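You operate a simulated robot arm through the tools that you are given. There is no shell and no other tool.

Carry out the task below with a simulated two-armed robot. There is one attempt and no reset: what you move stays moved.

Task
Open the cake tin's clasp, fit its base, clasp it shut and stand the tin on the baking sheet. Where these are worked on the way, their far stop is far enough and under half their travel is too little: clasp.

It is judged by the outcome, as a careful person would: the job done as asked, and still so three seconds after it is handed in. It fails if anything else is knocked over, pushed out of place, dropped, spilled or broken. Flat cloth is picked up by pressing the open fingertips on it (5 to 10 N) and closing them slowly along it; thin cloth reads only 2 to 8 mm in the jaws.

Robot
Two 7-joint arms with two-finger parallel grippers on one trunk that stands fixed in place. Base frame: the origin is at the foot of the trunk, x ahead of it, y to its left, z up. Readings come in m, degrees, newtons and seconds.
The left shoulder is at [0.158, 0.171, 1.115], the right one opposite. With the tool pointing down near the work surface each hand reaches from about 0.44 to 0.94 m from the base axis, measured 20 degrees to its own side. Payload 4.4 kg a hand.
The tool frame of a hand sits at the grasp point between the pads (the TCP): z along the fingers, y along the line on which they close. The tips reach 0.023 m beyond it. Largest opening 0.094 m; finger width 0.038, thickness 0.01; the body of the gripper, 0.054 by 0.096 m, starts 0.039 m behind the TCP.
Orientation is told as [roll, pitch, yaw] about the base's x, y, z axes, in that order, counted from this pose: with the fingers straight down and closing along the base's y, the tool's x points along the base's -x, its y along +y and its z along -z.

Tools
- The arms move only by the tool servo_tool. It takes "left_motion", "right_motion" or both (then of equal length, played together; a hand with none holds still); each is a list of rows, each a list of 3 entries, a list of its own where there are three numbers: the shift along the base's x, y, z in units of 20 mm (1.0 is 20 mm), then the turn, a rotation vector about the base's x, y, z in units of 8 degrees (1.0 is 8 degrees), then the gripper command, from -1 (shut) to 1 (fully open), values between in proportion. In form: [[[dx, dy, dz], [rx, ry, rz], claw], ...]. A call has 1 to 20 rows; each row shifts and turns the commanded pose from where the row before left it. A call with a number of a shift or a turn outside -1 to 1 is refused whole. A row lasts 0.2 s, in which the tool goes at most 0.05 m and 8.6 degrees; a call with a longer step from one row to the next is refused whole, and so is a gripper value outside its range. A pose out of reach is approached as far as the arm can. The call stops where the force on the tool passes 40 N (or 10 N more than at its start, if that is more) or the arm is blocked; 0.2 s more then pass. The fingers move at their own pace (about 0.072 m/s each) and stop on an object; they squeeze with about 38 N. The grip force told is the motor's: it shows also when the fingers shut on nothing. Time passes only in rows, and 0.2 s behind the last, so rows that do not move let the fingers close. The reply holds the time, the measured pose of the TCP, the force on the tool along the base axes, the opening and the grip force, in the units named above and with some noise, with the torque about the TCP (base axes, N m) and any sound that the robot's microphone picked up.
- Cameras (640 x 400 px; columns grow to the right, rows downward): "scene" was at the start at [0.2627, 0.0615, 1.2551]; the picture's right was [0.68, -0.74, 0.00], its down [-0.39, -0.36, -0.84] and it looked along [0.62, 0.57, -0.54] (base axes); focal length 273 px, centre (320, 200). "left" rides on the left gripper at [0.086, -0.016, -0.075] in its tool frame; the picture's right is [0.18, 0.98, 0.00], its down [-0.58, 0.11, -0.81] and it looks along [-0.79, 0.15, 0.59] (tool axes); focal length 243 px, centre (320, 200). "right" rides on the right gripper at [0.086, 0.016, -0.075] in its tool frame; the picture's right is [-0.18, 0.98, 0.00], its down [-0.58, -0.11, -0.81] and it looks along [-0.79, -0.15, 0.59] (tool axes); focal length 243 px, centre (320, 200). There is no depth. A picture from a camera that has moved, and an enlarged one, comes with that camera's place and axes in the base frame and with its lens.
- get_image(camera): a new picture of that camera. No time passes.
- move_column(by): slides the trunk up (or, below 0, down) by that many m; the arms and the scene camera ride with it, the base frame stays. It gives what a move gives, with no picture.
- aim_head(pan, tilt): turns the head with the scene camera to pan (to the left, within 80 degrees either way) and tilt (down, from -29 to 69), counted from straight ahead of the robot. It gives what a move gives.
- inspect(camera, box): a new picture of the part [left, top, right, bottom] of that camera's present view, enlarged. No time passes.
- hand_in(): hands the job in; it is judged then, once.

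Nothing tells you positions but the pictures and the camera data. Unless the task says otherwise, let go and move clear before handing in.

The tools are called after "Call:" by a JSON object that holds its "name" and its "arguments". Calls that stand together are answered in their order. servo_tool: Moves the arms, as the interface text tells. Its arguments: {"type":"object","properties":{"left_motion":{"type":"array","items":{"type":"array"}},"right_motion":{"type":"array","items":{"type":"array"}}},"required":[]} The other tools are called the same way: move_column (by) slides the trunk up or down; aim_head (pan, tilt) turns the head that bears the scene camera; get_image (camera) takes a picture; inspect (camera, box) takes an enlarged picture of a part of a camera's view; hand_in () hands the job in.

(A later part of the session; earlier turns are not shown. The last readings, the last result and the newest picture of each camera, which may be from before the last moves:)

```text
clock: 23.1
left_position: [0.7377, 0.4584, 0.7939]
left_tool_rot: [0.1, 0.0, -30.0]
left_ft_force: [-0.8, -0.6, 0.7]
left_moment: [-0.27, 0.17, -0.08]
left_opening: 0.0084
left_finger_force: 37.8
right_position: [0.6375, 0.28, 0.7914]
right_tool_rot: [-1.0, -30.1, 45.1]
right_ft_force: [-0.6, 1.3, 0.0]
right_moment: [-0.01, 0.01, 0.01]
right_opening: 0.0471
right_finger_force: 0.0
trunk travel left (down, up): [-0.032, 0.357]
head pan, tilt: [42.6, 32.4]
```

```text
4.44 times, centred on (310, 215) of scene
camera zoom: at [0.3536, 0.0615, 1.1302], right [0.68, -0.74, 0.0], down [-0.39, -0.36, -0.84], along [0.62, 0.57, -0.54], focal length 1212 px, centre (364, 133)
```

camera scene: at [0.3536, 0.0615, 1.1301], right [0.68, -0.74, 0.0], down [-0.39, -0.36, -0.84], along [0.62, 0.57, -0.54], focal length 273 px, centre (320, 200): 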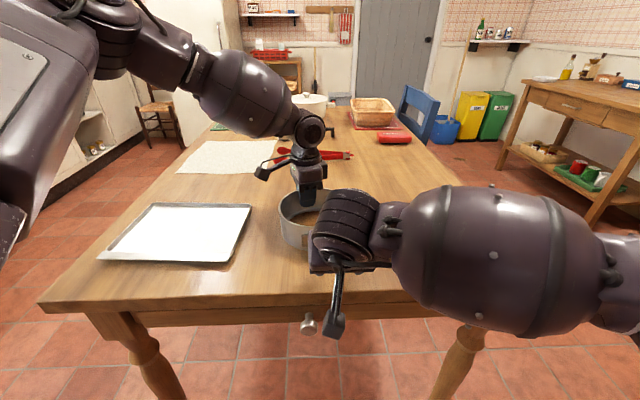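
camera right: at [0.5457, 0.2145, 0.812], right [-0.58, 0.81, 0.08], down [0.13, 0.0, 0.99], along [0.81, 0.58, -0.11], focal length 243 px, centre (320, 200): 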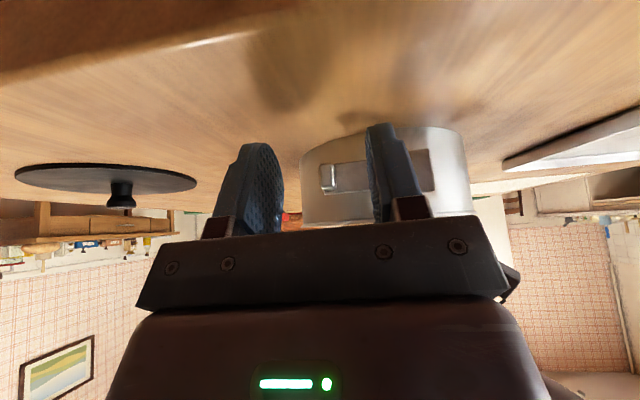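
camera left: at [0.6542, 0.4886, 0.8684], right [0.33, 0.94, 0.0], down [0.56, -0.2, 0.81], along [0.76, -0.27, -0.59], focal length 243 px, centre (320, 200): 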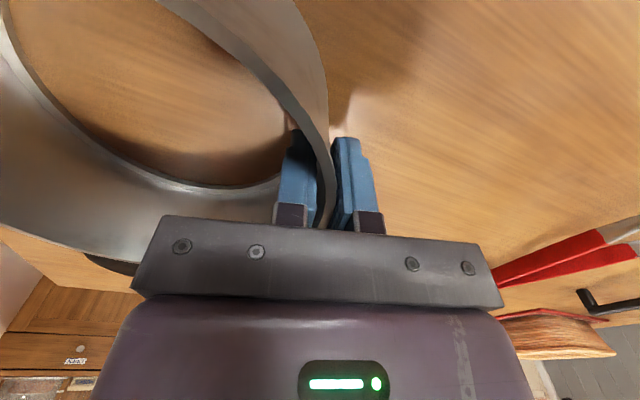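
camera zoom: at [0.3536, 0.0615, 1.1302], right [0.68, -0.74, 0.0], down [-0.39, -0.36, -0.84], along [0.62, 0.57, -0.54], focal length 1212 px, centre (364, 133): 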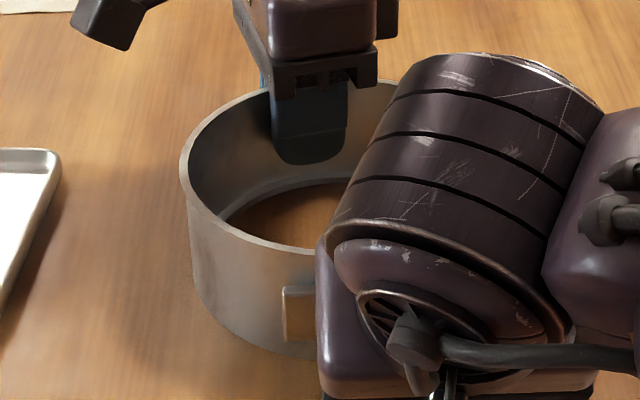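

Call:
{"name": "servo_tool", "arguments": {"right_motion": [[[0.18, 0.17, -0.04], [0, 0, 0], 0.0], [[0.18, 0.17, -0.04], [0, 0, 0], -0.2], [[0.1, 0.1, -0.02], [0, 0, 0], -0.3], [[0, 0, 0], [0, 0, 0], -0.3]]}}

Call:
{"name": "inspect", "arguments": {"camera": "right", "box": [240, 110, 460, 235]}}

```text
clock: 24.1
left_position: [0.7374, 0.4594, 0.7931]
left_tool_rot: [0.2, 0.1, -30.0]
left_ft_force: [-1.2, -0.2, 0.4]
left_moment: [-0.26, 0.15, -0.12]
left_opening: 0.0083
left_finger_force: 38.0
right_position: [0.6469, 0.2878, 0.7901]
right_tool_rot: [-0.9, -30.2, 45.0]
right_ft_force: [0.5, -0.5, -1.1]
right_moment: [0.02, 0.01, 0.02]
right_opening: 0.0328
right_finger_force: 0.0
trunk travel left (down, up): [-0.032, 0.357]
head pan, tilt: [42.6, 32.4]
```

```text
2.91 times, centred on (350, 172) of right
camera zoom: at [0.5549, 0.223, 0.8097], right [-0.58, 0.81, 0.08], down [0.13, 0.0, 0.99], along [0.81, 0.58, -0.11], focal length 706 px, centre (233, 280)
```

zoom: 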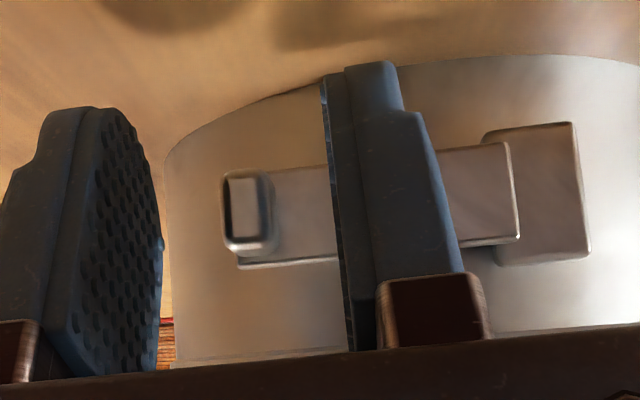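

No contact force yet, and the tab lies between the pads. I'll close slowly and see whether the fingers stop at about the tab width (about 10 mm).

Call:
{"name": "servo_tool", "arguments": {"right_motion": [[[0, 0, 0], [0, 0, 0], -0.45], [[0, 0, 0], [0, 0, 0], -0.6], [[0, 0, 0], [0, 0, 0], -0.7], [[0, 0, 0], [0, 0, 0], -0.8], [[0, 0, 0], [0, 0, 0], -0.9], [[0, 0, 0], [0, 0, 0], -1], [[0, 0, 0], [0, 0, 0], -1]]}}

Call:
{"name": "inspect", "arguments": {"camera": "right", "box": [240, 110, 460, 235]}}

```text
clock: 25.7
left_position: [0.7392, 0.4589, 0.7935]
left_tool_rot: [0.1, 0.1, -29.9]
left_ft_force: [2.0, 1.6, -0.1]
left_moment: [-0.31, 0.03, 0.06]
left_opening: 0.0083
left_finger_force: 37.5
right_position: [0.6469, 0.2885, 0.7897]
right_tool_rot: [-1.0, -30.1, 45.1]
right_ft_force: [-3.0, -2.7, 0.6]
right_moment: [0.25, 0.06, 0.21]
right_opening: 0.0091
right_finger_force: 38.4
trunk travel left (down, up): [-0.032, 0.357]
head pan, tilt: [42.6, 32.4]
```

```text
2.91 times, centred on (350, 172) of right
camera zoom: at [0.5547, 0.2229, 0.8097], right [-0.58, 0.81, 0.08], down [0.13, 0.0, 0.99], along [0.8, 0.58, -0.11], focal length 706 px, centre (233, 280)
```

zoom: 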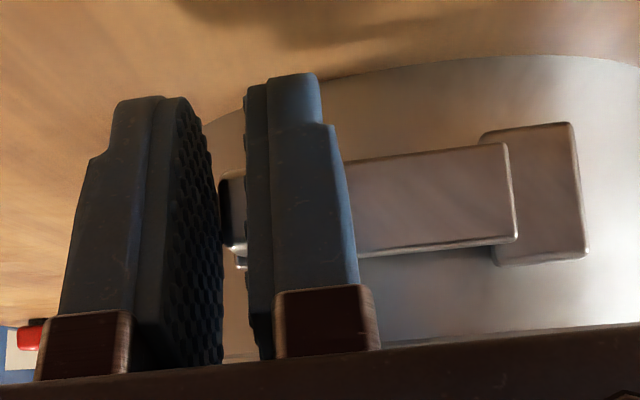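

The fingers stopped at 9.1 mm with 38 N, so I have the tab. Now I'll swing it outward around the hinge near (0.631, 0.344), turning the hand with it, 12° at first, and watch the forces.

Call:
{"name": "servo_tool", "arguments": {"right_motion": [[[-0.147, -0.035, 0], [0, 0, -0.375], -1], [[-0.147, -0.035, 0], [0, 0, -0.375], -1], [[-0.15, -0.02, 0], [0, 0, -0.375], -1], [[-0.15, -0.02, 0], [0, 0, -0.375], -1]]}}

Call:
{"name": "inspect", "arguments": {"camera": "right", "box": [200, 80, 480, 240]}}

Call:
{"name": "inspect", "arguments": {"camera": "scene", "box": [250, 170, 350, 270]}}

```text
clock: 26.7
left_position: [0.7383, 0.4578, 0.7924]
left_tool_rot: [0.1, 0.0, -30.1]
left_ft_force: [4.8, 4.3, 0.1]
left_moment: [-0.21, 0.02, 0.15]
left_opening: 0.0083
left_finger_force: 38.2
right_position: [0.6352, 0.2869, 0.7894]
right_tool_rot: [-1.0, -30.1, 33.0]
right_ft_force: [-5.0, -3.3, 1.4]
right_moment: [0.3, 0.07, 0.27]
right_opening: 0.0094
right_finger_force: 38.2
trunk travel left (down, up): [-0.032, 0.357]
head pan, tilt: [42.6, 32.4]
```

```text
2.29 times, centred on (340, 160) of right
camera zoom: at [0.5309, 0.2417, 0.8097], right [-0.4, 0.91, 0.08], down [0.13, -0.03, 0.99], along [0.91, 0.4, -0.11], focal length 555 px, centre (274, 291)
```

zoom: 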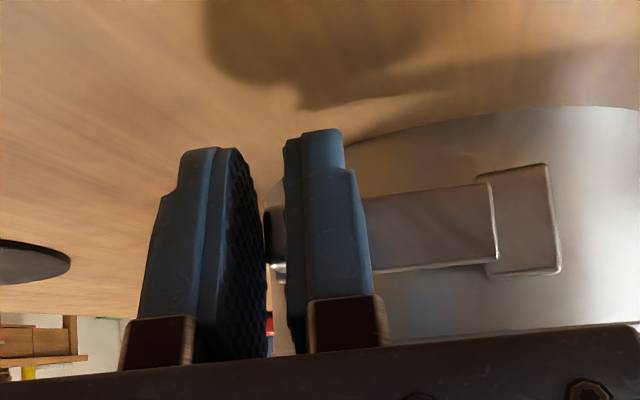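

```text
4.00 times, centred on (300, 220) of scene
camera zoom: at [0.3536, 0.0614, 1.1302], right [0.68, -0.74, 0.0], down [-0.39, -0.36, -0.84], along [0.62, 0.57, -0.54], focal length 1090 px, centre (400, 120)
```

zoom: 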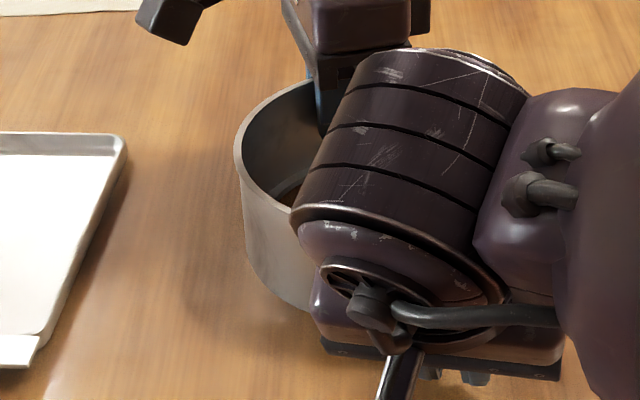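

The lever swings freely with only about 5 N. I'll continue the arc another 24°.

Call:
{"name": "servo_tool", "arguments": {"right_motion": [[[-0.302, -0.007, 0], [0, 0, -0.75], -1], [[-0.3, 0.025, 0], [0, 0, -0.75], -1], [[-0.296, 0.056, 0], [0, 0, -0.75], -1], [[-0.289, 0.087, 0], [0, 0, -0.75], -1]]}}

Call:
{"name": "get_image", "arguments": {"camera": "right"}}

Call:
{"name": "get_image", "arguments": {"camera": "scene"}}

```text
clock: 27.7
left_position: [0.7372, 0.4564, 0.7949]
left_tool_rot: [0.1, 0.0, -30.1]
left_ft_force: [3.7, -2.0, 0.1]
left_moment: [0.2, -0.41, 0.6]
left_opening: 0.0117
left_finger_force: 37.9
right_position: [0.6342, 0.2736, 0.7882]
right_tool_rot: [-1.3, -30.5, 6.7]
right_ft_force: [-4.0, -0.7, 6.7]
right_moment: [0.27, 0.09, 0.17]
right_opening: 0.0097
right_finger_force: 38.4
trunk travel left (down, up): [-0.032, 0.357]
head pan, tilt: [42.6, 32.4]
```

```text
taken
camera right: at [0.5193, 0.2798, 0.8086], right [0.05, 1.0, 0.07], down [0.1, -0.08, 0.99], along [0.99, -0.05, -0.1], focal length 243 px, centre (320, 200)
```

right: 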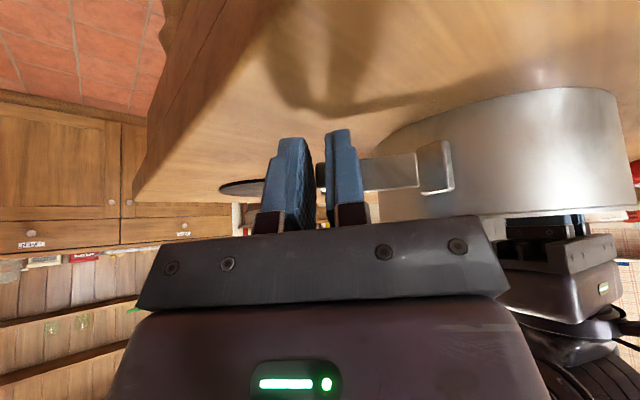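

```text
taken
camera scene: at [0.3531, 0.061, 1.1305], right [0.68, -0.74, 0.0], down [-0.39, -0.36, -0.84], along [0.62, 0.57, -0.53], focal length 273 px, centre (320, 200)
```

scene: 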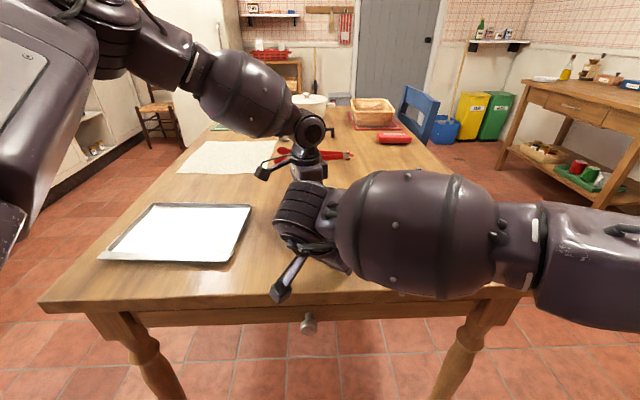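

The right hand's measured position differs from what I commanded (about 23 mm), and the left grip opening changed slightly. I'll pause one beat and look closely before continuing.

Call:
{"name": "servo_tool", "arguments": {"right_motion": [[[0, 0, 0], [0, 0, 0], -1]]}}

Call:
{"name": "inspect", "arguments": {"camera": "right", "box": [230, 60, 640, 300]}}

Call:
{"name": "inspect", "arguments": {"camera": "scene", "box": [230, 120, 390, 310]}}

Call:
{"name": "get_image", "arguments": {"camera": "left"}}

```text
clock: 28.1
left_position: [0.7392, 0.459, 0.7937]
left_tool_rot: [0.2, -0.1, -30.0]
left_ft_force: [7.9, 4.6, 5.0]
left_moment: [-0.67, -0.12, 0.5]
left_opening: 0.0112
left_finger_force: 38.0
right_position: [0.6322, 0.2752, 0.7892]
right_tool_rot: [-1.1, -30.3, 7.0]
right_ft_force: [-5.8, -5.6, -0.2]
right_moment: [0.08, 0.62, 0.18]
right_opening: 0.0095
right_finger_force: 38.1
trunk travel left (down, up): [-0.032, 0.357]
head pan, tilt: [42.6, 32.4]
```

```text
1.56 times, centred on (435, 180) of right
camera zoom: at [0.5179, 0.2812, 0.8096], right [0.05, 1.0, 0.08], down [0.1, -0.08, 0.99], along [0.99, -0.04, -0.11], focal length 379 px, centre (140, 231)
```

zoom: 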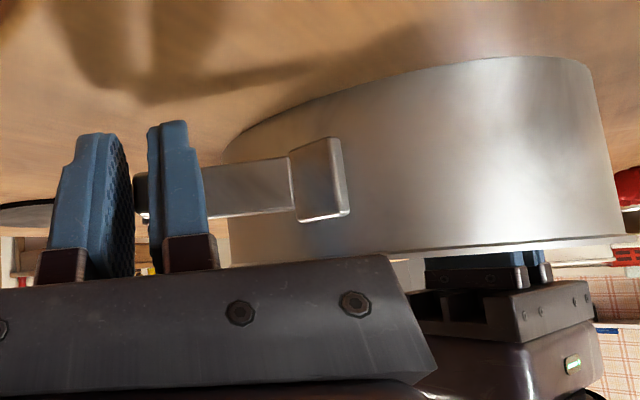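

```text
2.11 times, centred on (310, 215) of scene
camera zoom: at [0.3539, 0.0613, 1.1299], right [0.68, -0.74, 0.0], down [-0.39, -0.36, -0.84], along [0.62, 0.57, -0.54], focal length 574 px, centre (341, 168)
```

zoom: 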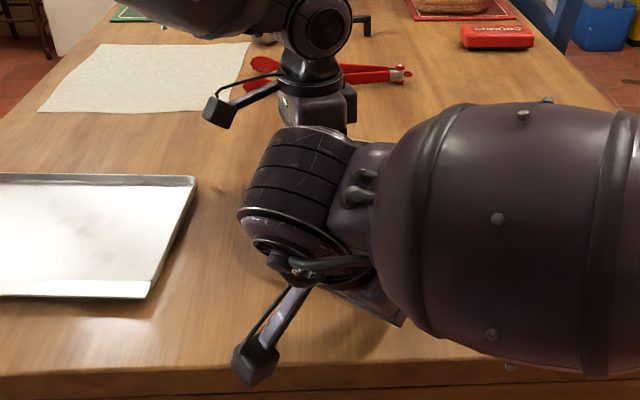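

```text
taken
camera left: at [0.6547, 0.4887, 0.8683], right [0.33, 0.94, 0.0], down [0.56, -0.2, 0.81], along [0.76, -0.27, -0.59], focal length 243 px, centre (320, 200)
```

left: 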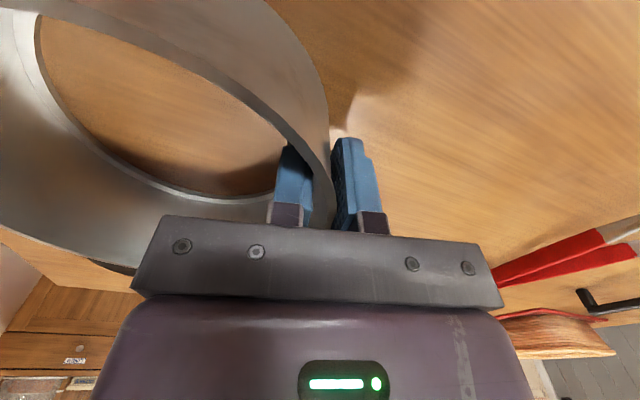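

Call:
{"name": "inspect", "arguments": {"camera": "left", "box": [0, 0, 400, 250]}}

Call:
{"name": "inspect", "arguments": {"camera": "right", "box": [300, 120, 480, 230]}}

```text
1.60 times, centred on (200, 125) of left
camera zoom: at [0.6547, 0.4887, 0.8683], right [0.33, 0.94, 0.0], down [0.56, -0.2, 0.81], along [0.76, -0.27, -0.59], focal length 388 px, centre (512, 320)
```

zoom: 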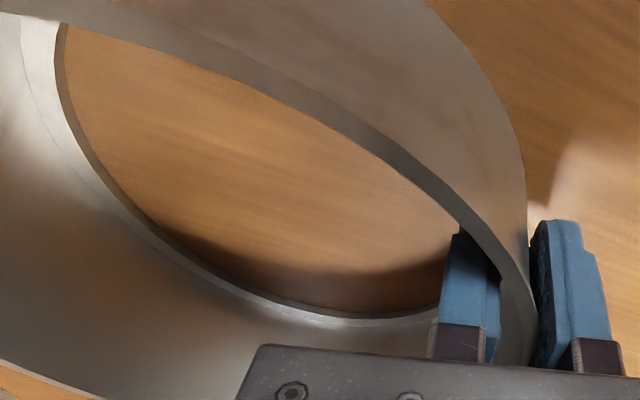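

```text
3.56 times, centred on (390, 175) of right
camera zoom: at [0.5179, 0.2812, 0.8096], right [0.05, 1.0, 0.08], down [0.1, -0.08, 0.99], along [0.99, -0.04, -0.11], focal length 863 px, centre (71, 289)
```

zoom: 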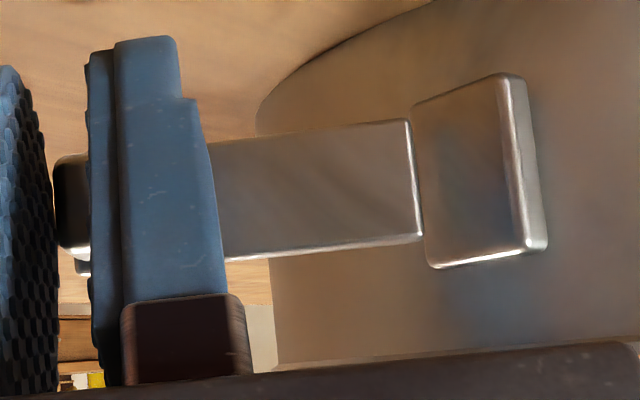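

The tin seems to have turned in the left grip while the lever swung open about 35°. I'll hold still for a second to see whether anything is creeping.

Call:
{"name": "servo_tool", "arguments": {"right_motion": [[[0, 0, 0], [0, 0, 0], -1], [[0, 0, 0], [0, 0, 0], -1], [[0, 0, 0], [0, 0, 0], -1], [[0, 0, 0], [0, 0, 0], -1]]}}

Call:
{"name": "get_image", "arguments": {"camera": "right"}}

Call:
{"name": "aim_head", "arguments": {"pan": 42.6, "tilt": 50}}

Call:
{"name": "get_image", "arguments": {"camera": "scene"}}

```text
clock: 29.1
left_position: [0.7367, 0.4595, 0.7928]
left_tool_rot: [0.1, -0.1, -30.0]
left_ft_force: [9.9, 7.8, 8.0]
left_moment: [-1.39, -0.25, 0.47]
left_opening: 0.0112
left_finger_force: 37.8
right_position: [0.6316, 0.2771, 0.7918]
right_tool_rot: [-1.0, -30.6, 7.0]
right_ft_force: [-8.5, -8.0, -7.7]
right_moment: [-0.15, 1.17, 0.34]
right_opening: 0.01
right_finger_force: 38.4
trunk travel left (down, up): [-0.032, 0.357]
head pan, tilt: [42.6, 32.4]
```

```text
taken
camera right: at [0.5181, 0.2821, 0.8115], right [0.05, 1.0, 0.08], down [0.1, -0.08, 0.99], along [0.99, -0.04, -0.1], focal length 243 px, centre (320, 200)
```

right: 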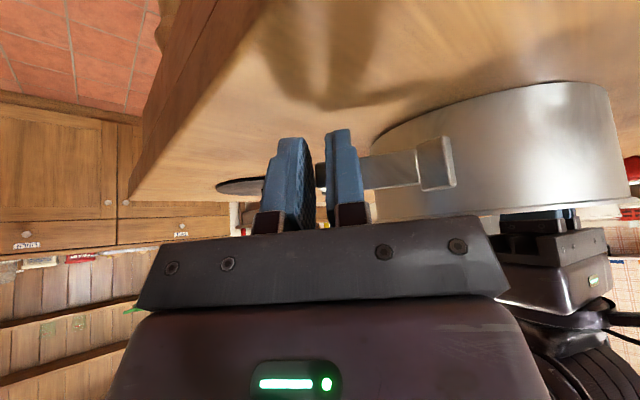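

```text
clock: 29.9
left_position: [0.7389, 0.4578, 0.7931]
left_tool_rot: [0.1, 0.0, -30.0]
left_ft_force: [9.6, 7.0, 8.2]
left_moment: [-1.46, -0.11, 0.58]
left_opening: 0.0107
left_finger_force: 38.1
right_position: [0.6323, 0.2767, 0.7935]
right_tool_rot: [-1.0, -30.7, 7.1]
right_ft_force: [-9.1, -7.2, -8.0]
right_moment: [-0.21, 1.08, 0.38]
right_opening: 0.0099
right_finger_force: 37.7
trunk travel left (down, up): [-0.032, 0.357]
head pan, tilt: [42.6, 50.0]
```

```text
taken
camera scene: at [0.3448, 0.0531, 1.1043], right [0.68, -0.74, 0.0], down [-0.56, -0.52, -0.64], along [0.47, 0.44, -0.77], focal length 273 px, centre (320, 200)
```

scene: 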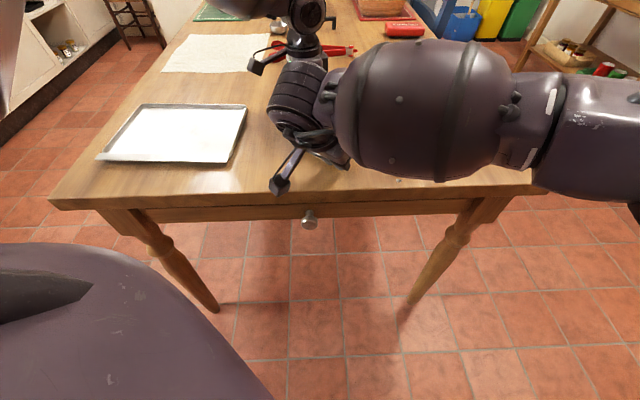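

The right arm is sitting about 25 mm off its command and the hands push on each other with about 14 N through the tin. I'll first test a small corrective move (down and slightly back) to see how it tracks.

Call:
{"name": "servo_tool", "arguments": {"right_motion": [[[-0.1, -0.1, -0.2], [0, 0, 0], -1], [[0, 0, 0], [0, 0, 0], -1]]}}

Call:
{"name": "get_image", "arguments": {"camera": "left"}}

```text
clock: 30.5
left_position: [0.7367, 0.4565, 0.7939]
left_tool_rot: [0.0, 0.0, -30.1]
left_ft_force: [5.3, -1.5, 5.2]
left_moment: [-0.8, 0.65, 0.66]
left_opening: 0.0109
left_finger_force: 38.4
right_position: [0.6305, 0.2753, 0.7913]
right_tool_rot: [-0.8, -31.0, 7.1]
right_ft_force: [-3.8, 0.9, -3.3]
right_moment: [0.16, -0.23, 0.3]
right_opening: 0.0098
right_finger_force: 38.3
trunk travel left (down, up): [-0.032, 0.357]
head pan, tilt: [42.6, 50.0]
```

```text
taken
camera left: at [0.6541, 0.4881, 0.8684], right [0.33, 0.94, 0.0], down [0.56, -0.2, 0.81], along [0.76, -0.27, -0.59], focal length 243 px, centre (320, 200)
```

left: 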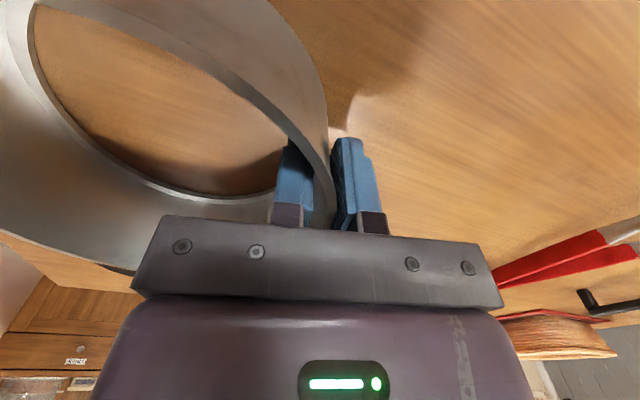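

It tracks small moves, so I'll try a pure translation of 10 mm back toward −x without any rotation. That should ease the tin back and tell me whether something is in the way.

Call:
{"name": "servo_tool", "arguments": {"right_motion": [[[-0.25, 0, -0.1], [0, 0, 0], -1], [[-0.25, 0, 0], [0, 0, 0], -1], [[0, 0, 0], [0, 0, 0], -1]]}}

Call:
{"name": "aim_head", "arguments": {"pan": 42.6, "tilt": 35}}

Call:
{"name": "get_image", "arguments": {"camera": "scene"}}

Call:
{"name": "get_image", "arguments": {"camera": "right"}}

```text
clock: 31.3
left_position: [0.7369, 0.4567, 0.7925]
left_tool_rot: [-0.1, 0.0, -30.1]
left_ft_force: [-12.1, -30.2, -2.1]
left_moment: [0.7, 0.36, 1.02]
left_opening: 0.0108
left_finger_force: 37.6
right_position: [0.6224, 0.2749, 0.7898]
right_tool_rot: [-0.8, -31.0, 6.7]
right_ft_force: [10.8, 33.0, 14.7]
right_moment: [0.57, -0.91, 0.28]
right_opening: 0.0091
right_finger_force: 38.5
trunk travel left (down, up): [-0.032, 0.357]
head pan, tilt: [42.6, 50.0]
```

```text
clock: 32.1
left_position: [0.7361, 0.4551, 0.7932]
left_tool_rot: [-0.1, 0.0, -30.3]
left_ft_force: [-16.4, -36.1, -2.0]
left_moment: [0.62, 0.1, 1.11]
left_opening: 0.0108
left_finger_force: 38.1
right_position: [0.622, 0.2744, 0.7899]
right_tool_rot: [-0.8, -30.8, 6.8]
right_ft_force: [12.3, 35.9, 13.2]
right_moment: [0.59, -0.57, 0.38]
right_opening: 0.0092
right_finger_force: 38.3
trunk travel left (down, up): [-0.032, 0.357]
head pan, tilt: [42.6, 35.0]
```

```text
taken
camera scene: at [0.3518, 0.0602, 1.1263], right [0.68, -0.74, 0.0], down [-0.42, -0.39, -0.82], along [0.6, 0.55, -0.57], focal length 273 px, centre (320, 200)
```

scene: 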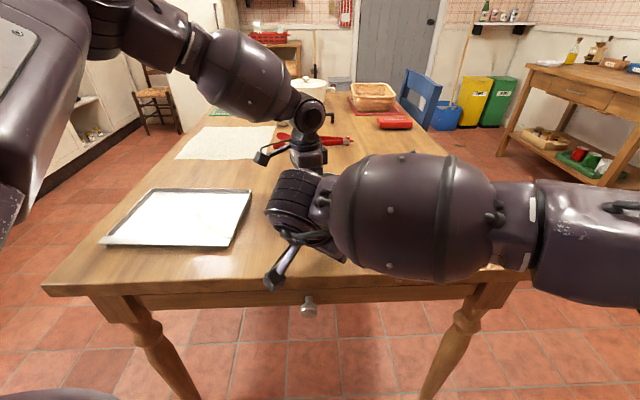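

```text
taken
camera right: at [0.5074, 0.2803, 0.808], right [0.05, 1.0, 0.08], down [0.09, -0.09, 0.99], along [0.99, -0.04, -0.1], focal length 243 px, centre (320, 200)
```

right: 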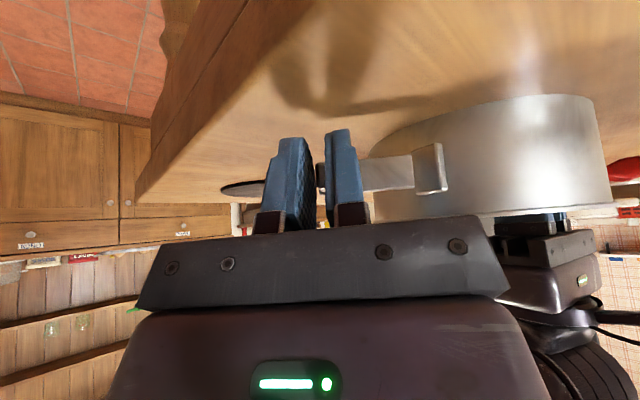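

That 10 mm move tracked, but it built up 36 N of tension between the hands along y. I'll relax it by moving the right hand a few millimetres in +y.

Call:
{"name": "servo_tool", "arguments": {"right_motion": [[[0, 0.12, -0.03], [0, 0, 0], -1], [[0, 0.12, -0.03], [0, 0, 0], -1], [[0, 0, 0], [0, 0, 0], -1]]}}

Call:
{"name": "inspect", "arguments": {"camera": "right", "box": [230, 60, 640, 300]}}

```text
clock: 33.1
left_position: [0.7387, 0.4564, 0.7931]
left_tool_rot: [0.1, -0.2, -29.9]
left_ft_force: [4.6, -12.3, 0.9]
left_moment: [0.55, -0.06, 1.51]
left_opening: 0.0117
left_finger_force: 37.7
right_position: [0.6362, 0.2701, 0.7869]
right_tool_rot: [-0.6, -31.0, 5.4]
right_ft_force: [-4.7, 15.0, 7.7]
right_moment: [0.38, -0.11, 0.68]
right_opening: 0.0095
right_finger_force: 37.5
trunk travel left (down, up): [-0.032, 0.357]
head pan, tilt: [42.6, 35.0]
stopped in row 3 (right hand): the arm was blocked; the commanded pose is now the measured one
```

```text
1.56 times, centred on (435, 180) of right
camera zoom: at [0.5217, 0.2788, 0.8075], right [0.07, 0.99, 0.09], down [0.09, -0.09, 0.99], along [0.99, -0.06, -0.1], focal length 379 px, centre (140, 231)
```

zoom: 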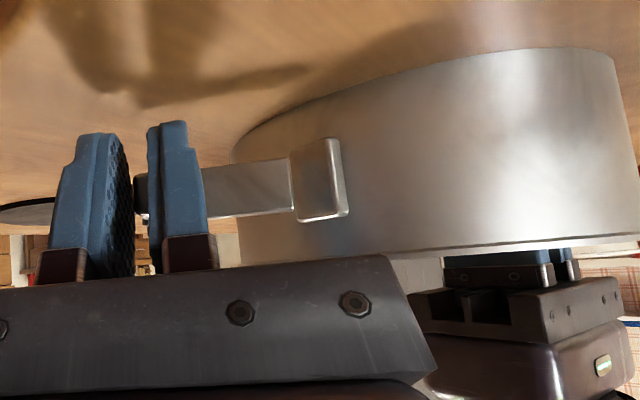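

The right arm seems to be hitting a wrist limit in this turned pose, so I shouldn't keep turning with the tab. I'll let go of the tab here (the lever is already about 50° open) and back straight out along −x, then push the lever from behind with the hand turned back.

Call:
{"name": "servo_tool", "arguments": {"right_motion": [[[0, 0, 0], [0, 0, 0], -0.6], [[0, 0, 0], [0, 0, 0], -0.3], [[0, 0, 0], [0, 0, 0], 0.0], [[0, 0, 0], [0, 0, 0], 0.0]]}}

Call:
{"name": "inspect", "arguments": {"camera": "right", "box": [230, 60, 640, 300]}}

Call:
{"name": "get_image", "arguments": {"camera": "left"}}

```text
clock: 34.1
left_position: [0.7371, 0.4575, 0.7932]
left_tool_rot: [0.1, -0.1, -30.0]
left_ft_force: [2.7, -2.4, 0.6]
left_moment: [-0.15, 0.12, 0.57]
left_opening: 0.0091
left_finger_force: 37.8
right_position: [0.6368, 0.2688, 0.7878]
right_tool_rot: [-0.9, -31.0, 5.2]
right_ft_force: [-3.1, 2.9, -0.4]
right_moment: [0.04, 0.0, 0.12]
right_opening: 0.0482
right_finger_force: 1.7
trunk travel left (down, up): [-0.032, 0.357]
head pan, tilt: [42.6, 35.0]
```

```text
1.56 times, centred on (435, 180) of right
camera zoom: at [0.5232, 0.2783, 0.807], right [0.08, 0.99, 0.08], down [0.09, -0.09, 0.99], along [0.99, -0.07, -0.1], focal length 379 px, centre (140, 231)
```

zoom: 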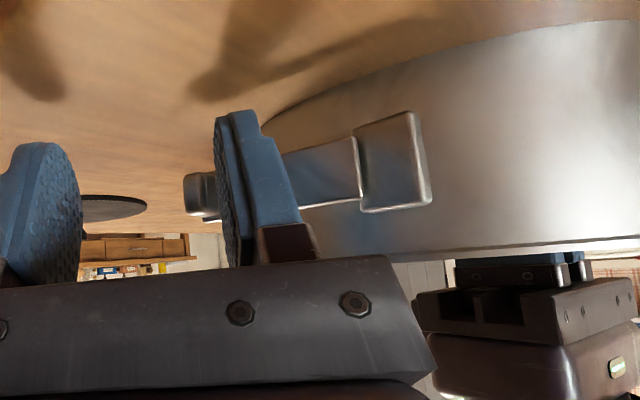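

```text
taken
camera left: at [0.6544, 0.4888, 0.8683], right [0.33, 0.94, 0.0], down [0.56, -0.2, 0.81], along [0.76, -0.27, -0.59], focal length 243 px, centre (320, 200)
```

left: 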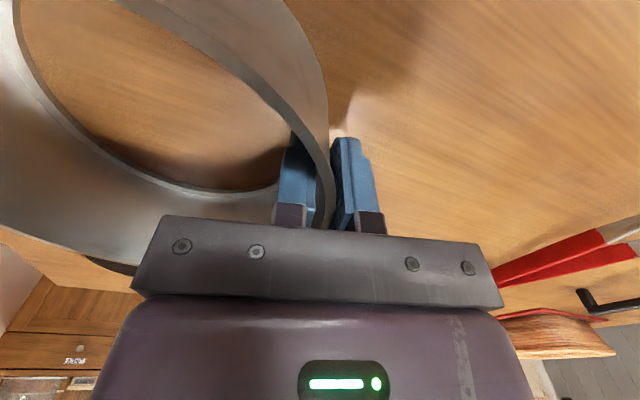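

Call:
{"name": "servo_tool", "arguments": {"right_motion": [[[-0.3, -0.1, 0.2], [0, 0, 0], 0.0], [[-0.2, -0.1, 0.6], [0, 0, 0], 0.0], [[-0.1, 0, 1], [0, 0, 0], 0.0], [[0, 0, 1], [0, 0, 0.3], 0.0], [[0, -0.2, 1], [0, 0, 0.7], 0.0], [[0, -0.2, 0.5], [0, 0, 0.8], 0.0], [[0, -0.3, 0], [0, 0, 0.8], 0.0], [[0, -0.3, 0], [0, 0, 0.8], 0.0], [[0, -0.3, 0], [0, 0, 0.8], 0.0], [[0, -0.3, 0], [0, 0, 0.8], 0.0]]}}

Call:
{"name": "get_image", "arguments": {"camera": "right"}}

Call:
{"name": "get_image", "arguments": {"camera": "scene"}}

```text
clock: 36.3
left_position: [0.7373, 0.4579, 0.7916]
left_tool_rot: [0.1, -0.2, -30.0]
left_ft_force: [-1.0, -0.7, -0.5]
left_moment: [-0.07, 0.11, 0.06]
left_opening: 0.0081
left_finger_force: 37.9
right_position: [0.6177, 0.2389, 0.8735]
right_tool_rot: [-1.0, -31.0, 46.2]
right_ft_force: [-0.5, -0.4, -0.2]
right_moment: [0.01, 0.01, 0.0]
right_opening: 0.047
right_finger_force: 0.0
trunk travel left (down, up): [-0.032, 0.357]
head pan, tilt: [42.6, 35.0]
```

```text
taken
camera right: at [0.5267, 0.1715, 0.892], right [-0.59, 0.8, 0.08], down [0.13, -0.01, 0.99], along [0.8, 0.6, -0.1], focal length 243 px, centre (320, 200)
```

right: 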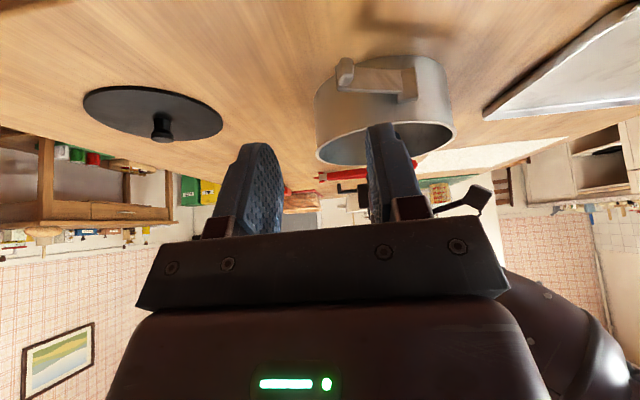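

```text
taken
camera scene: at [0.3528, 0.0605, 1.126], right [0.68, -0.74, 0.0], down [-0.42, -0.39, -0.82], along [0.6, 0.55, -0.57], focal length 273 px, centre (320, 200)
```

scene: 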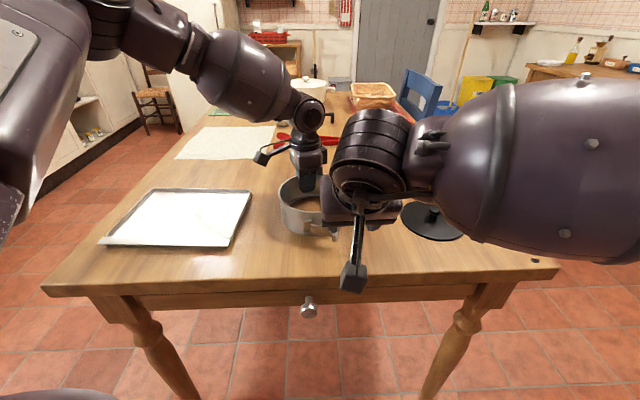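

The hand is free and tracking again. I'll zoom in on the lever's present angle.

Call:
{"name": "inspect", "arguments": {"camera": "right", "box": [300, 40, 470, 170]}}

Call:
{"name": "inspect", "arguments": {"camera": "scene", "box": [265, 160, 365, 255]}}

```text
3.08 times, centred on (385, 105) of right
camera zoom: at [0.5267, 0.1715, 0.892], right [-0.59, 0.8, 0.08], down [0.13, -0.01, 0.99], along [0.8, 0.6, -0.1], focal length 746 px, centre (120, 492)
```

zoom: 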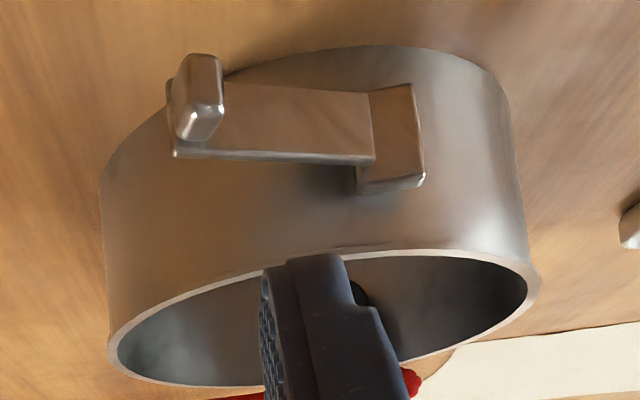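

```text
4.21 times, centred on (315, 208) of scene
camera zoom: at [0.3528, 0.0605, 1.126], right [0.68, -0.74, 0.0], down [-0.42, -0.39, -0.82], along [0.6, 0.55, -0.57], focal length 1148 px, centre (341, 168)
```

zoom: 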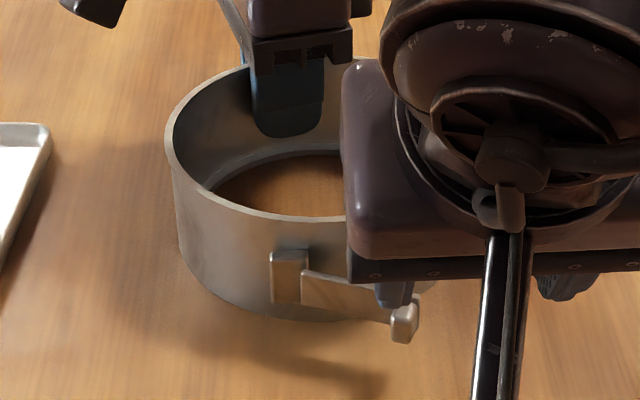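

The lever is now about 20° open: hinge end near (0.633, 0.342), plate end near (0.6575, 0.294), leaving a clear gap behind its free end. I'll turn the right hand to yaw about 115°, so it leans along the lever from its free end. That lets one finger sit behind the plate and push it outward.

Call:
{"name": "servo_tool", "arguments": {"right_motion": [[[0.2, -0.1, 0.1], [0, 0, 0.9], 0.0], [[0.2, -0.1, 0.1], [0, 0, 0.9], 0.0], [[0.2, -0.1, 0.1], [0, 0, 0.9], 0.0], [[0.2, -0.1, 0.1], [0, 0, 0.9], 0.0], [[0.2, -0.1, 0], [0, 0, 0.9], 0.0], [[0.2, -0.1, 0], [0, 0, 0.9], 0.0], [[0.2, 0, 0], [0, 0, 0.9], 0.0], [[0.2, 0, 0], [0, 0, 0.9], 0.0], [[0.2, 0, 0], [0, 0, 0.9], 0.0], [[0, 0, 0], [0, 0, 0.5], 0.0], [[0, 0, 0], [0, 0, 0], 0.0]]}}

Call:
{"name": "get_image", "arguments": {"camera": "right"}}

Call:
{"name": "get_image", "arguments": {"camera": "scene"}}

```text
clock: 38.7
left_position: [0.7371, 0.4576, 0.7933]
left_tool_rot: [0.0, -0.1, -30.1]
left_ft_force: [0.0, 0.1, -0.2]
left_moment: [0.09, 0.0, -0.01]
left_opening: 0.008
left_finger_force: 37.9
right_position: [0.6415, 0.2267, 0.8808]
right_tool_rot: [-1.0, -30.7, 89.3]
right_ft_force: [0.0, 0.0, -0.5]
right_moment: [0.02, -0.01, 0.0]
right_opening: 0.0469
right_finger_force: 0.1
right hand out of reach, approached as far as the arm can: row 7, 8, 9, 10
trunk travel left (down, up): [-0.032, 0.357]
head pan, tilt: [42.6, 35.0]
```

```text
taken
camera right: at [0.6224, 0.1161, 0.9003], right [-0.98, 0.18, 0.08], down [0.1, 0.08, 0.99], along [0.17, 0.98, -0.1], focal length 243 px, centre (320, 200)
```

right: 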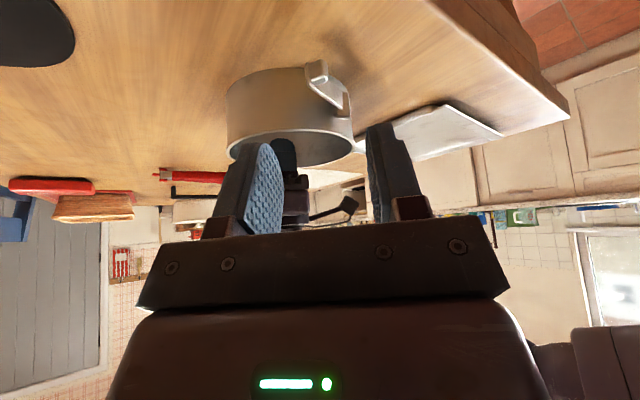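

```text
taken
camera scene: at [0.3529, 0.0605, 1.126], right [0.68, -0.74, 0.0], down [-0.42, -0.39, -0.82], along [0.6, 0.55, -0.57], focal length 273 px, centre (320, 200)
```

scene: 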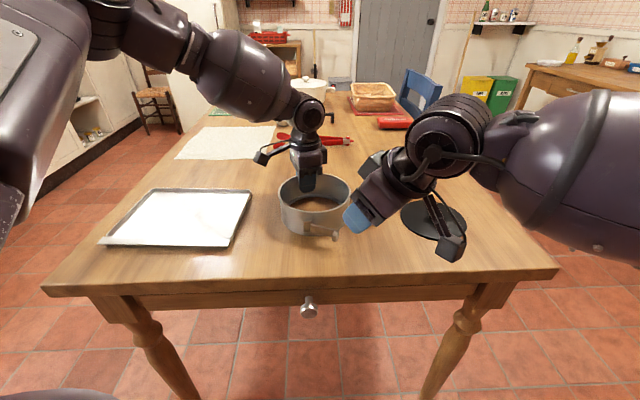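

At yaw 89° the right camera looks nearly along the lever, which suits an inner-finger push. I'll zoom in from here to refine the lever end and the gap to the wall.

Call:
{"name": "inspect", "arguments": {"camera": "right", "box": [210, 50, 370, 170]}}

Call:
{"name": "inspect", "arguments": {"camera": "scene", "box": [270, 165, 370, 255]}}

```text
3.33 times, centred on (290, 110) of right
camera zoom: at [0.6224, 0.1161, 0.9003], right [-0.98, 0.18, 0.08], down [0.1, 0.08, 0.99], along [0.17, 0.98, -0.1], focal length 809 px, centre (420, 500)
```

zoom: 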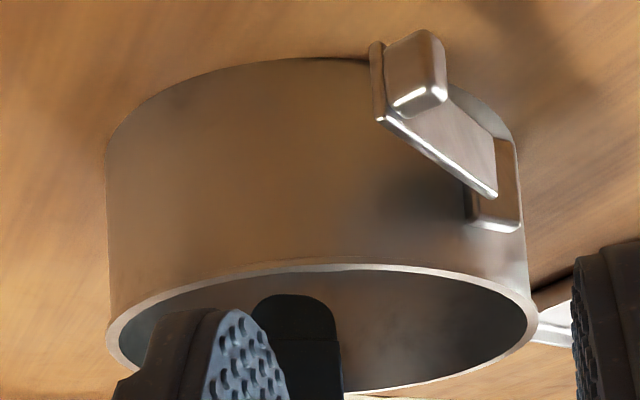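

```text
4.44 times, centred on (320, 210) of scene
camera zoom: at [0.3529, 0.0605, 1.126], right [0.68, -0.74, 0.0], down [-0.42, -0.39, -0.82], along [0.6, 0.55, -0.57], focal length 1212 px, centre (320, 156)
```

zoom: 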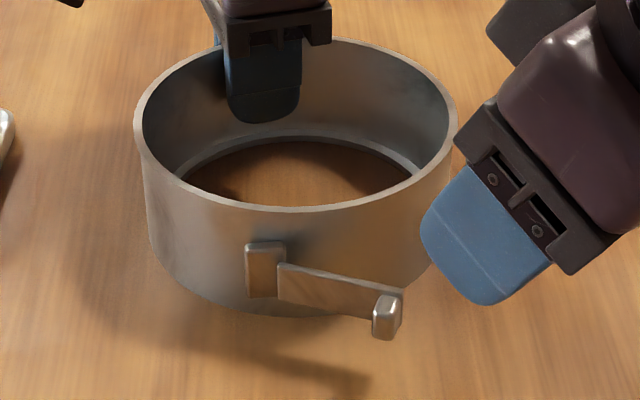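

Plate end is at about (0.656, 0.294). I'll lower the right hand in the free space in front of the lever's end, then slide in along +y with the jaws straddling the plate end: one finger behind it, one outside.

Call:
{"name": "servo_tool", "arguments": {"right_motion": [[[0, 0, -0.9], [0, 0, -0.4], 0.0], [[0, 0, -0.9], [0, 0, 0], 0.0], [[0, 0, -0.9], [0, 0, 0], 0.0], [[0, 0, -0.9], [0, 0, 0], 0.0], [[0, 0, -0.9], [0, 0, 0], 0.0], [[0, 0.8, 0], [0, 0, 0], 0.0], [[0, 0, 0], [0, 0, 0], 0.0]]}}

Call:
{"name": "get_image", "arguments": {"camera": "right"}}

Call:
{"name": "inspect", "arguments": {"camera": "scene", "box": [270, 165, 370, 255]}}

```text
clock: 40.3
left_position: [0.737, 0.4591, 0.7926]
left_tool_rot: [0.0, -0.1, -30.0]
left_ft_force: [0.1, -0.5, 0.6]
left_moment: [0.05, 0.05, 0.08]
left_opening: 0.0082
left_finger_force: 38.1
right_position: [0.6414, 0.2416, 0.7923]
right_tool_rot: [-1.1, -30.8, 86.1]
right_ft_force: [0.3, 0.1, -0.2]
right_moment: [-0.04, -0.02, 0.0]
right_opening: 0.047
right_finger_force: 0.0
trunk travel left (down, up): [-0.032, 0.357]
head pan, tilt: [42.6, 35.0]
```

```text
taken
camera right: at [0.6156, 0.1333, 0.8102], right [-0.97, 0.23, 0.08], down [0.1, 0.08, 0.99], along [0.23, 0.97, -0.1], focal length 243 px, centre (320, 200)
```

right: 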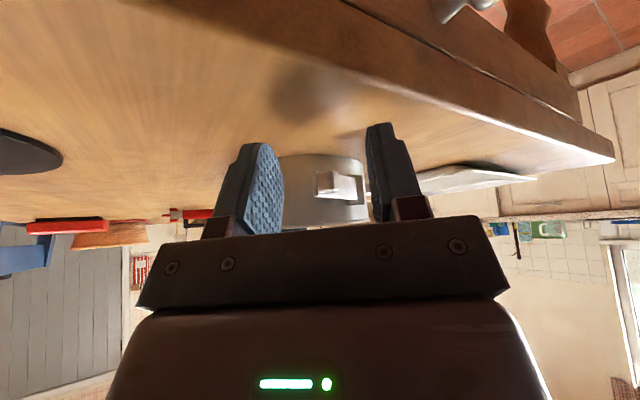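

```text
4.44 times, centred on (320, 210) of scene
camera zoom: at [0.3528, 0.0608, 1.126], right [0.68, -0.74, 0.0], down [-0.42, -0.39, -0.82], along [0.6, 0.55, -0.57], focal length 1212 px, centre (320, 156)
```

zoom: 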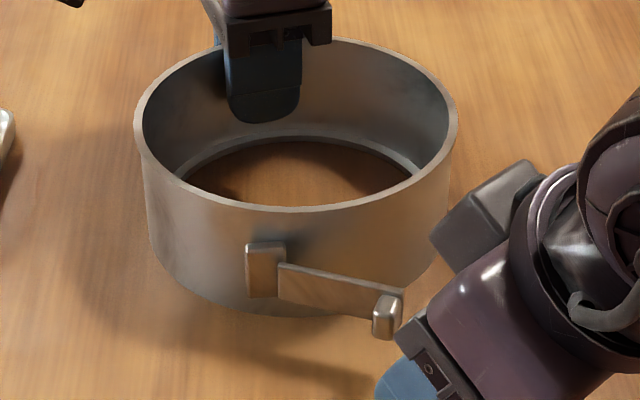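

Call:
{"name": "inspect", "arguments": {"camera": "right", "box": [220, 110, 440, 240]}}

```text
2.91 times, centred on (330, 175) of right
camera zoom: at [0.6156, 0.1333, 0.8102], right [-0.97, 0.23, 0.08], down [0.1, 0.08, 0.99], along [0.23, 0.97, -0.1], focal length 706 px, centre (291, 273)
```

zoom: 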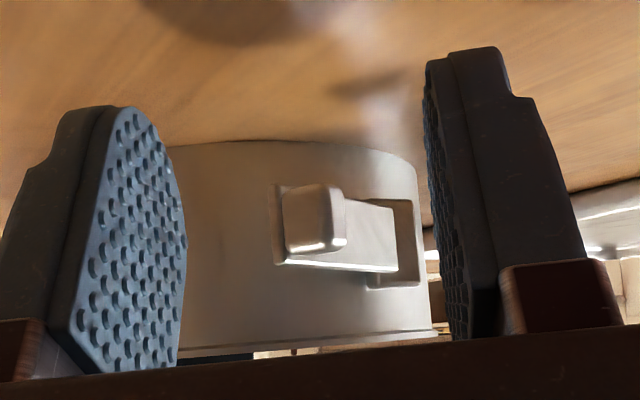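

Clearances look fine: about 10 mm between the inner finger and the plate, and about 9 mm to the wall. I'll slide in 40 mm along +y.

Call:
{"name": "servo_tool", "arguments": {"right_motion": [[[0, 0.5, 0], [0, 0, 0], 0.0], [[0, 0.5, 0], [0, 0, 0], 0.0], [[0, 0.5, 0], [0, 0, 0], 0.0], [[0, 0.45, 0], [0, 0, 0], 0.0], [[0, 0, 0], [0, 0, 0], 0.0]]}}

Call:
{"name": "inspect", "arguments": {"camera": "right", "box": [220, 110, 440, 240]}}

Call:
{"name": "inspect", "arguments": {"camera": "scene", "box": [270, 165, 370, 255]}}

```text
clock: 41.5
left_position: [0.7379, 0.4579, 0.7925]
left_tool_rot: [0.1, -0.1, -30.1]
left_ft_force: [-0.1, 1.2, 0.4]
left_moment: [0.08, -0.03, 0.03]
left_opening: 0.0079
left_finger_force: 38.4
right_position: [0.6416, 0.2817, 0.7904]
right_tool_rot: [-0.9, -30.8, 86.0]
right_ft_force: [-0.3, 0.1, 0.4]
right_moment: [0.0, 0.0, -0.01]
right_opening: 0.0471
right_finger_force: 0.2
trunk travel left (down, up): [-0.032, 0.357]
head pan, tilt: [42.6, 35.0]
```

```text
2.91 times, centred on (330, 175) of right
camera zoom: at [0.6157, 0.1724, 0.81], right [-0.97, 0.23, 0.08], down [0.1, 0.08, 0.99], along [0.23, 0.97, -0.1], focal length 706 px, centre (291, 273)
```

zoom: 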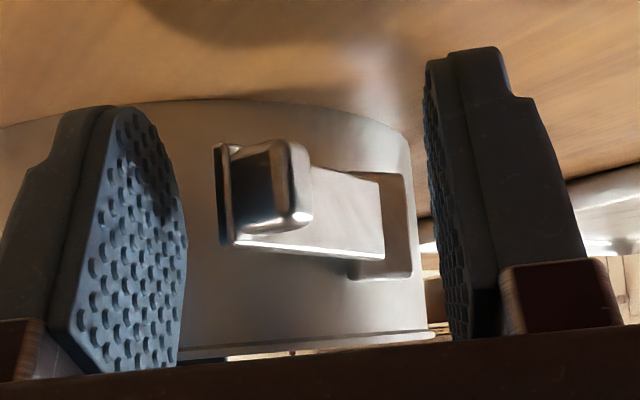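

```text
4.44 times, centred on (320, 210) of scene
camera zoom: at [0.3528, 0.0606, 1.126], right [0.68, -0.74, 0.0], down [-0.42, -0.39, -0.82], along [0.6, 0.55, -0.57], focal length 1212 px, centre (320, 156)
```

zoom: 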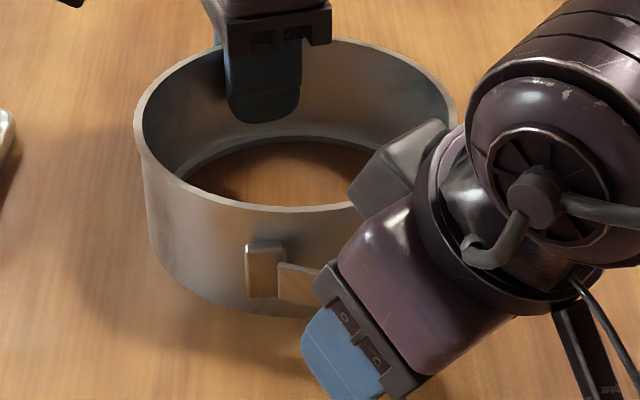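

The plate end and tab are now between the fingers, with the inner finger behind. I'll push toward −x in small steps so the inner finger swings the lever outward.

Call:
{"name": "servo_tool", "arguments": {"right_motion": [[[-0.4, 0, 0], [0, 0, 0], 0.0], [[-0.4, 0, 0], [0, 0, 0], 0.0], [[-0.4, 0, 0], [0, 0, 0], 0.0], [[-0.4, 0, 0], [0, 0, 0], 0.0], [[-0.4, 0, 0], [0, 0, 0], 0.0], [[0, 0, 0], [0, 0, 0], 0.0]]}}

Call:
{"name": "inspect", "arguments": {"camera": "right", "box": [220, 110, 440, 240]}}

Call:
{"name": "inspect", "arguments": {"camera": "scene", "box": [250, 165, 350, 265]}}

Call:
{"name": "get_image", "arguments": {"camera": "left"}}

```text
clock: 42.9
left_position: [0.7378, 0.4561, 0.7931]
left_tool_rot: [0.0, -0.1, -30.0]
left_ft_force: [-0.4, 0.6, -0.2]
left_moment: [-0.08, 0.09, -0.05]
left_opening: 0.0082
left_finger_force: 38.1
right_position: [0.6026, 0.2825, 0.7909]
right_tool_rot: [-0.9, -30.8, 86.1]
right_ft_force: [-0.1, 0.1, 0.7]
right_moment: [0.02, 0.0, -0.02]
right_opening: 0.047
right_finger_force: 0.2
trunk travel left (down, up): [-0.032, 0.357]
head pan, tilt: [42.6, 35.0]
```

```text
2.91 times, centred on (330, 175) of right
camera zoom: at [0.5758, 0.1726, 0.81], right [-0.97, 0.23, 0.08], down [0.1, 0.08, 0.99], along [0.23, 0.97, -0.1], focal length 706 px, centre (291, 273)
```

zoom: 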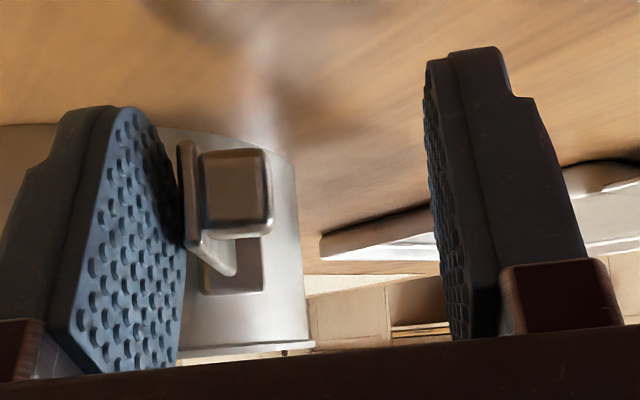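

```text
4.00 times, centred on (300, 215) of scene
camera zoom: at [0.3528, 0.0606, 1.126], right [0.68, -0.74, 0.0], down [-0.42, -0.39, -0.82], along [0.6, 0.55, -0.57], focal length 1090 px, centre (400, 140)
```

zoom: 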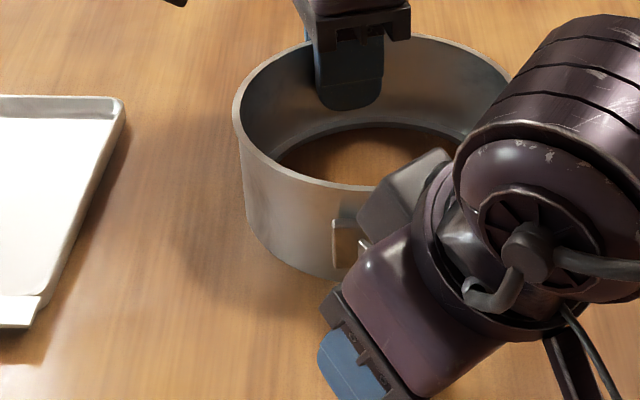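

```text
taken
camera left: at [0.6544, 0.4887, 0.8683], right [0.33, 0.94, 0.0], down [0.56, -0.2, 0.81], along [0.76, -0.27, -0.59], focal length 243 px, centre (320, 200)
```

left: 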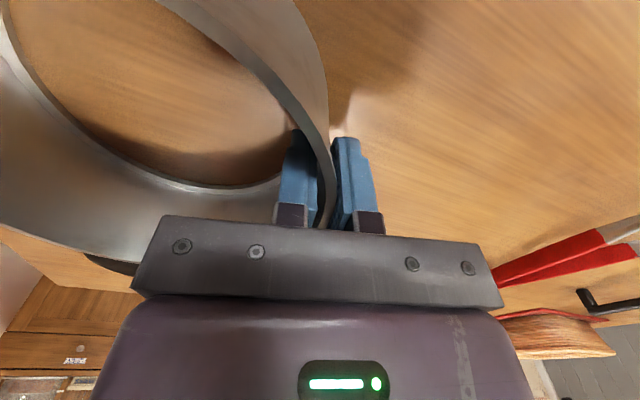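

The lever swings freely with no measurable force, and the tin stays put. I'll continue the push along the arc.

Call:
{"name": "servo_tool", "arguments": {"right_motion": [[[-0.4, 0.03, 0], [0, 0, 0], 0.0], [[-0.4, 0.06, 0], [0, 0, 0], 0.0], [[-0.35, 0.1, 0], [0, 0, 0], 0.0], [[-0.3, 0.15, 0], [0, 0, 0], 0.0], [[0, 0, 0], [0, 0, 0], 0.0]]}}

Call:
{"name": "inspect", "arguments": {"camera": "right", "box": [220, 110, 440, 240]}}

Call:
{"name": "inspect", "arguments": {"camera": "scene", "box": [250, 165, 350, 265]}}

```text
clock: 44.1
left_position: [0.7383, 0.4586, 0.7931]
left_tool_rot: [0.1, -0.1, -30.0]
left_ft_force: [0.5, -0.2, -0.6]
left_moment: [0.12, -0.04, 0.0]
left_opening: 0.0082
left_finger_force: 37.7
right_position: [0.5731, 0.2888, 0.7918]
right_tool_rot: [-1.0, -30.8, 86.1]
right_ft_force: [0.7, 0.0, -0.4]
right_moment: [0.0, 0.0, -0.01]
right_opening: 0.047
right_finger_force: 0.0
trunk travel left (down, up): [-0.032, 0.357]
head pan, tilt: [42.6, 35.0]
```

```text
2.91 times, centred on (330, 175) of right
camera zoom: at [0.5467, 0.1794, 0.8101], right [-0.97, 0.23, 0.08], down [0.1, 0.08, 0.99], along [0.23, 0.97, -0.1], focal length 706 px, centre (291, 273)
```

zoom: 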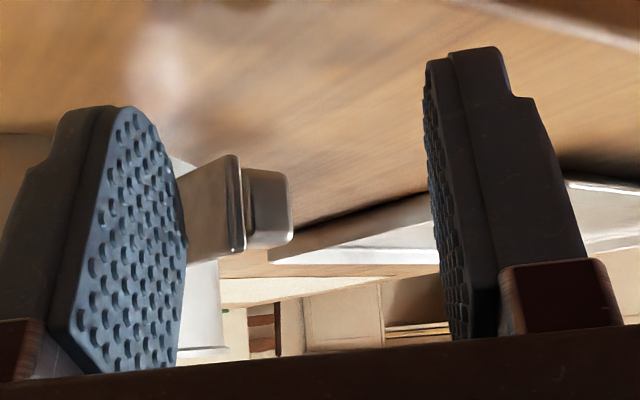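

```text
4.00 times, centred on (300, 215) of scene
camera zoom: at [0.3528, 0.0606, 1.126], right [0.68, -0.74, 0.0], down [-0.42, -0.39, -0.82], along [0.6, 0.55, -0.57], focal length 1090 px, centre (400, 140)
```

zoom: 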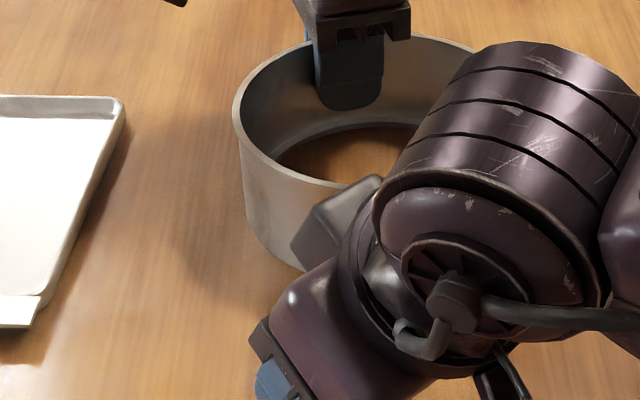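

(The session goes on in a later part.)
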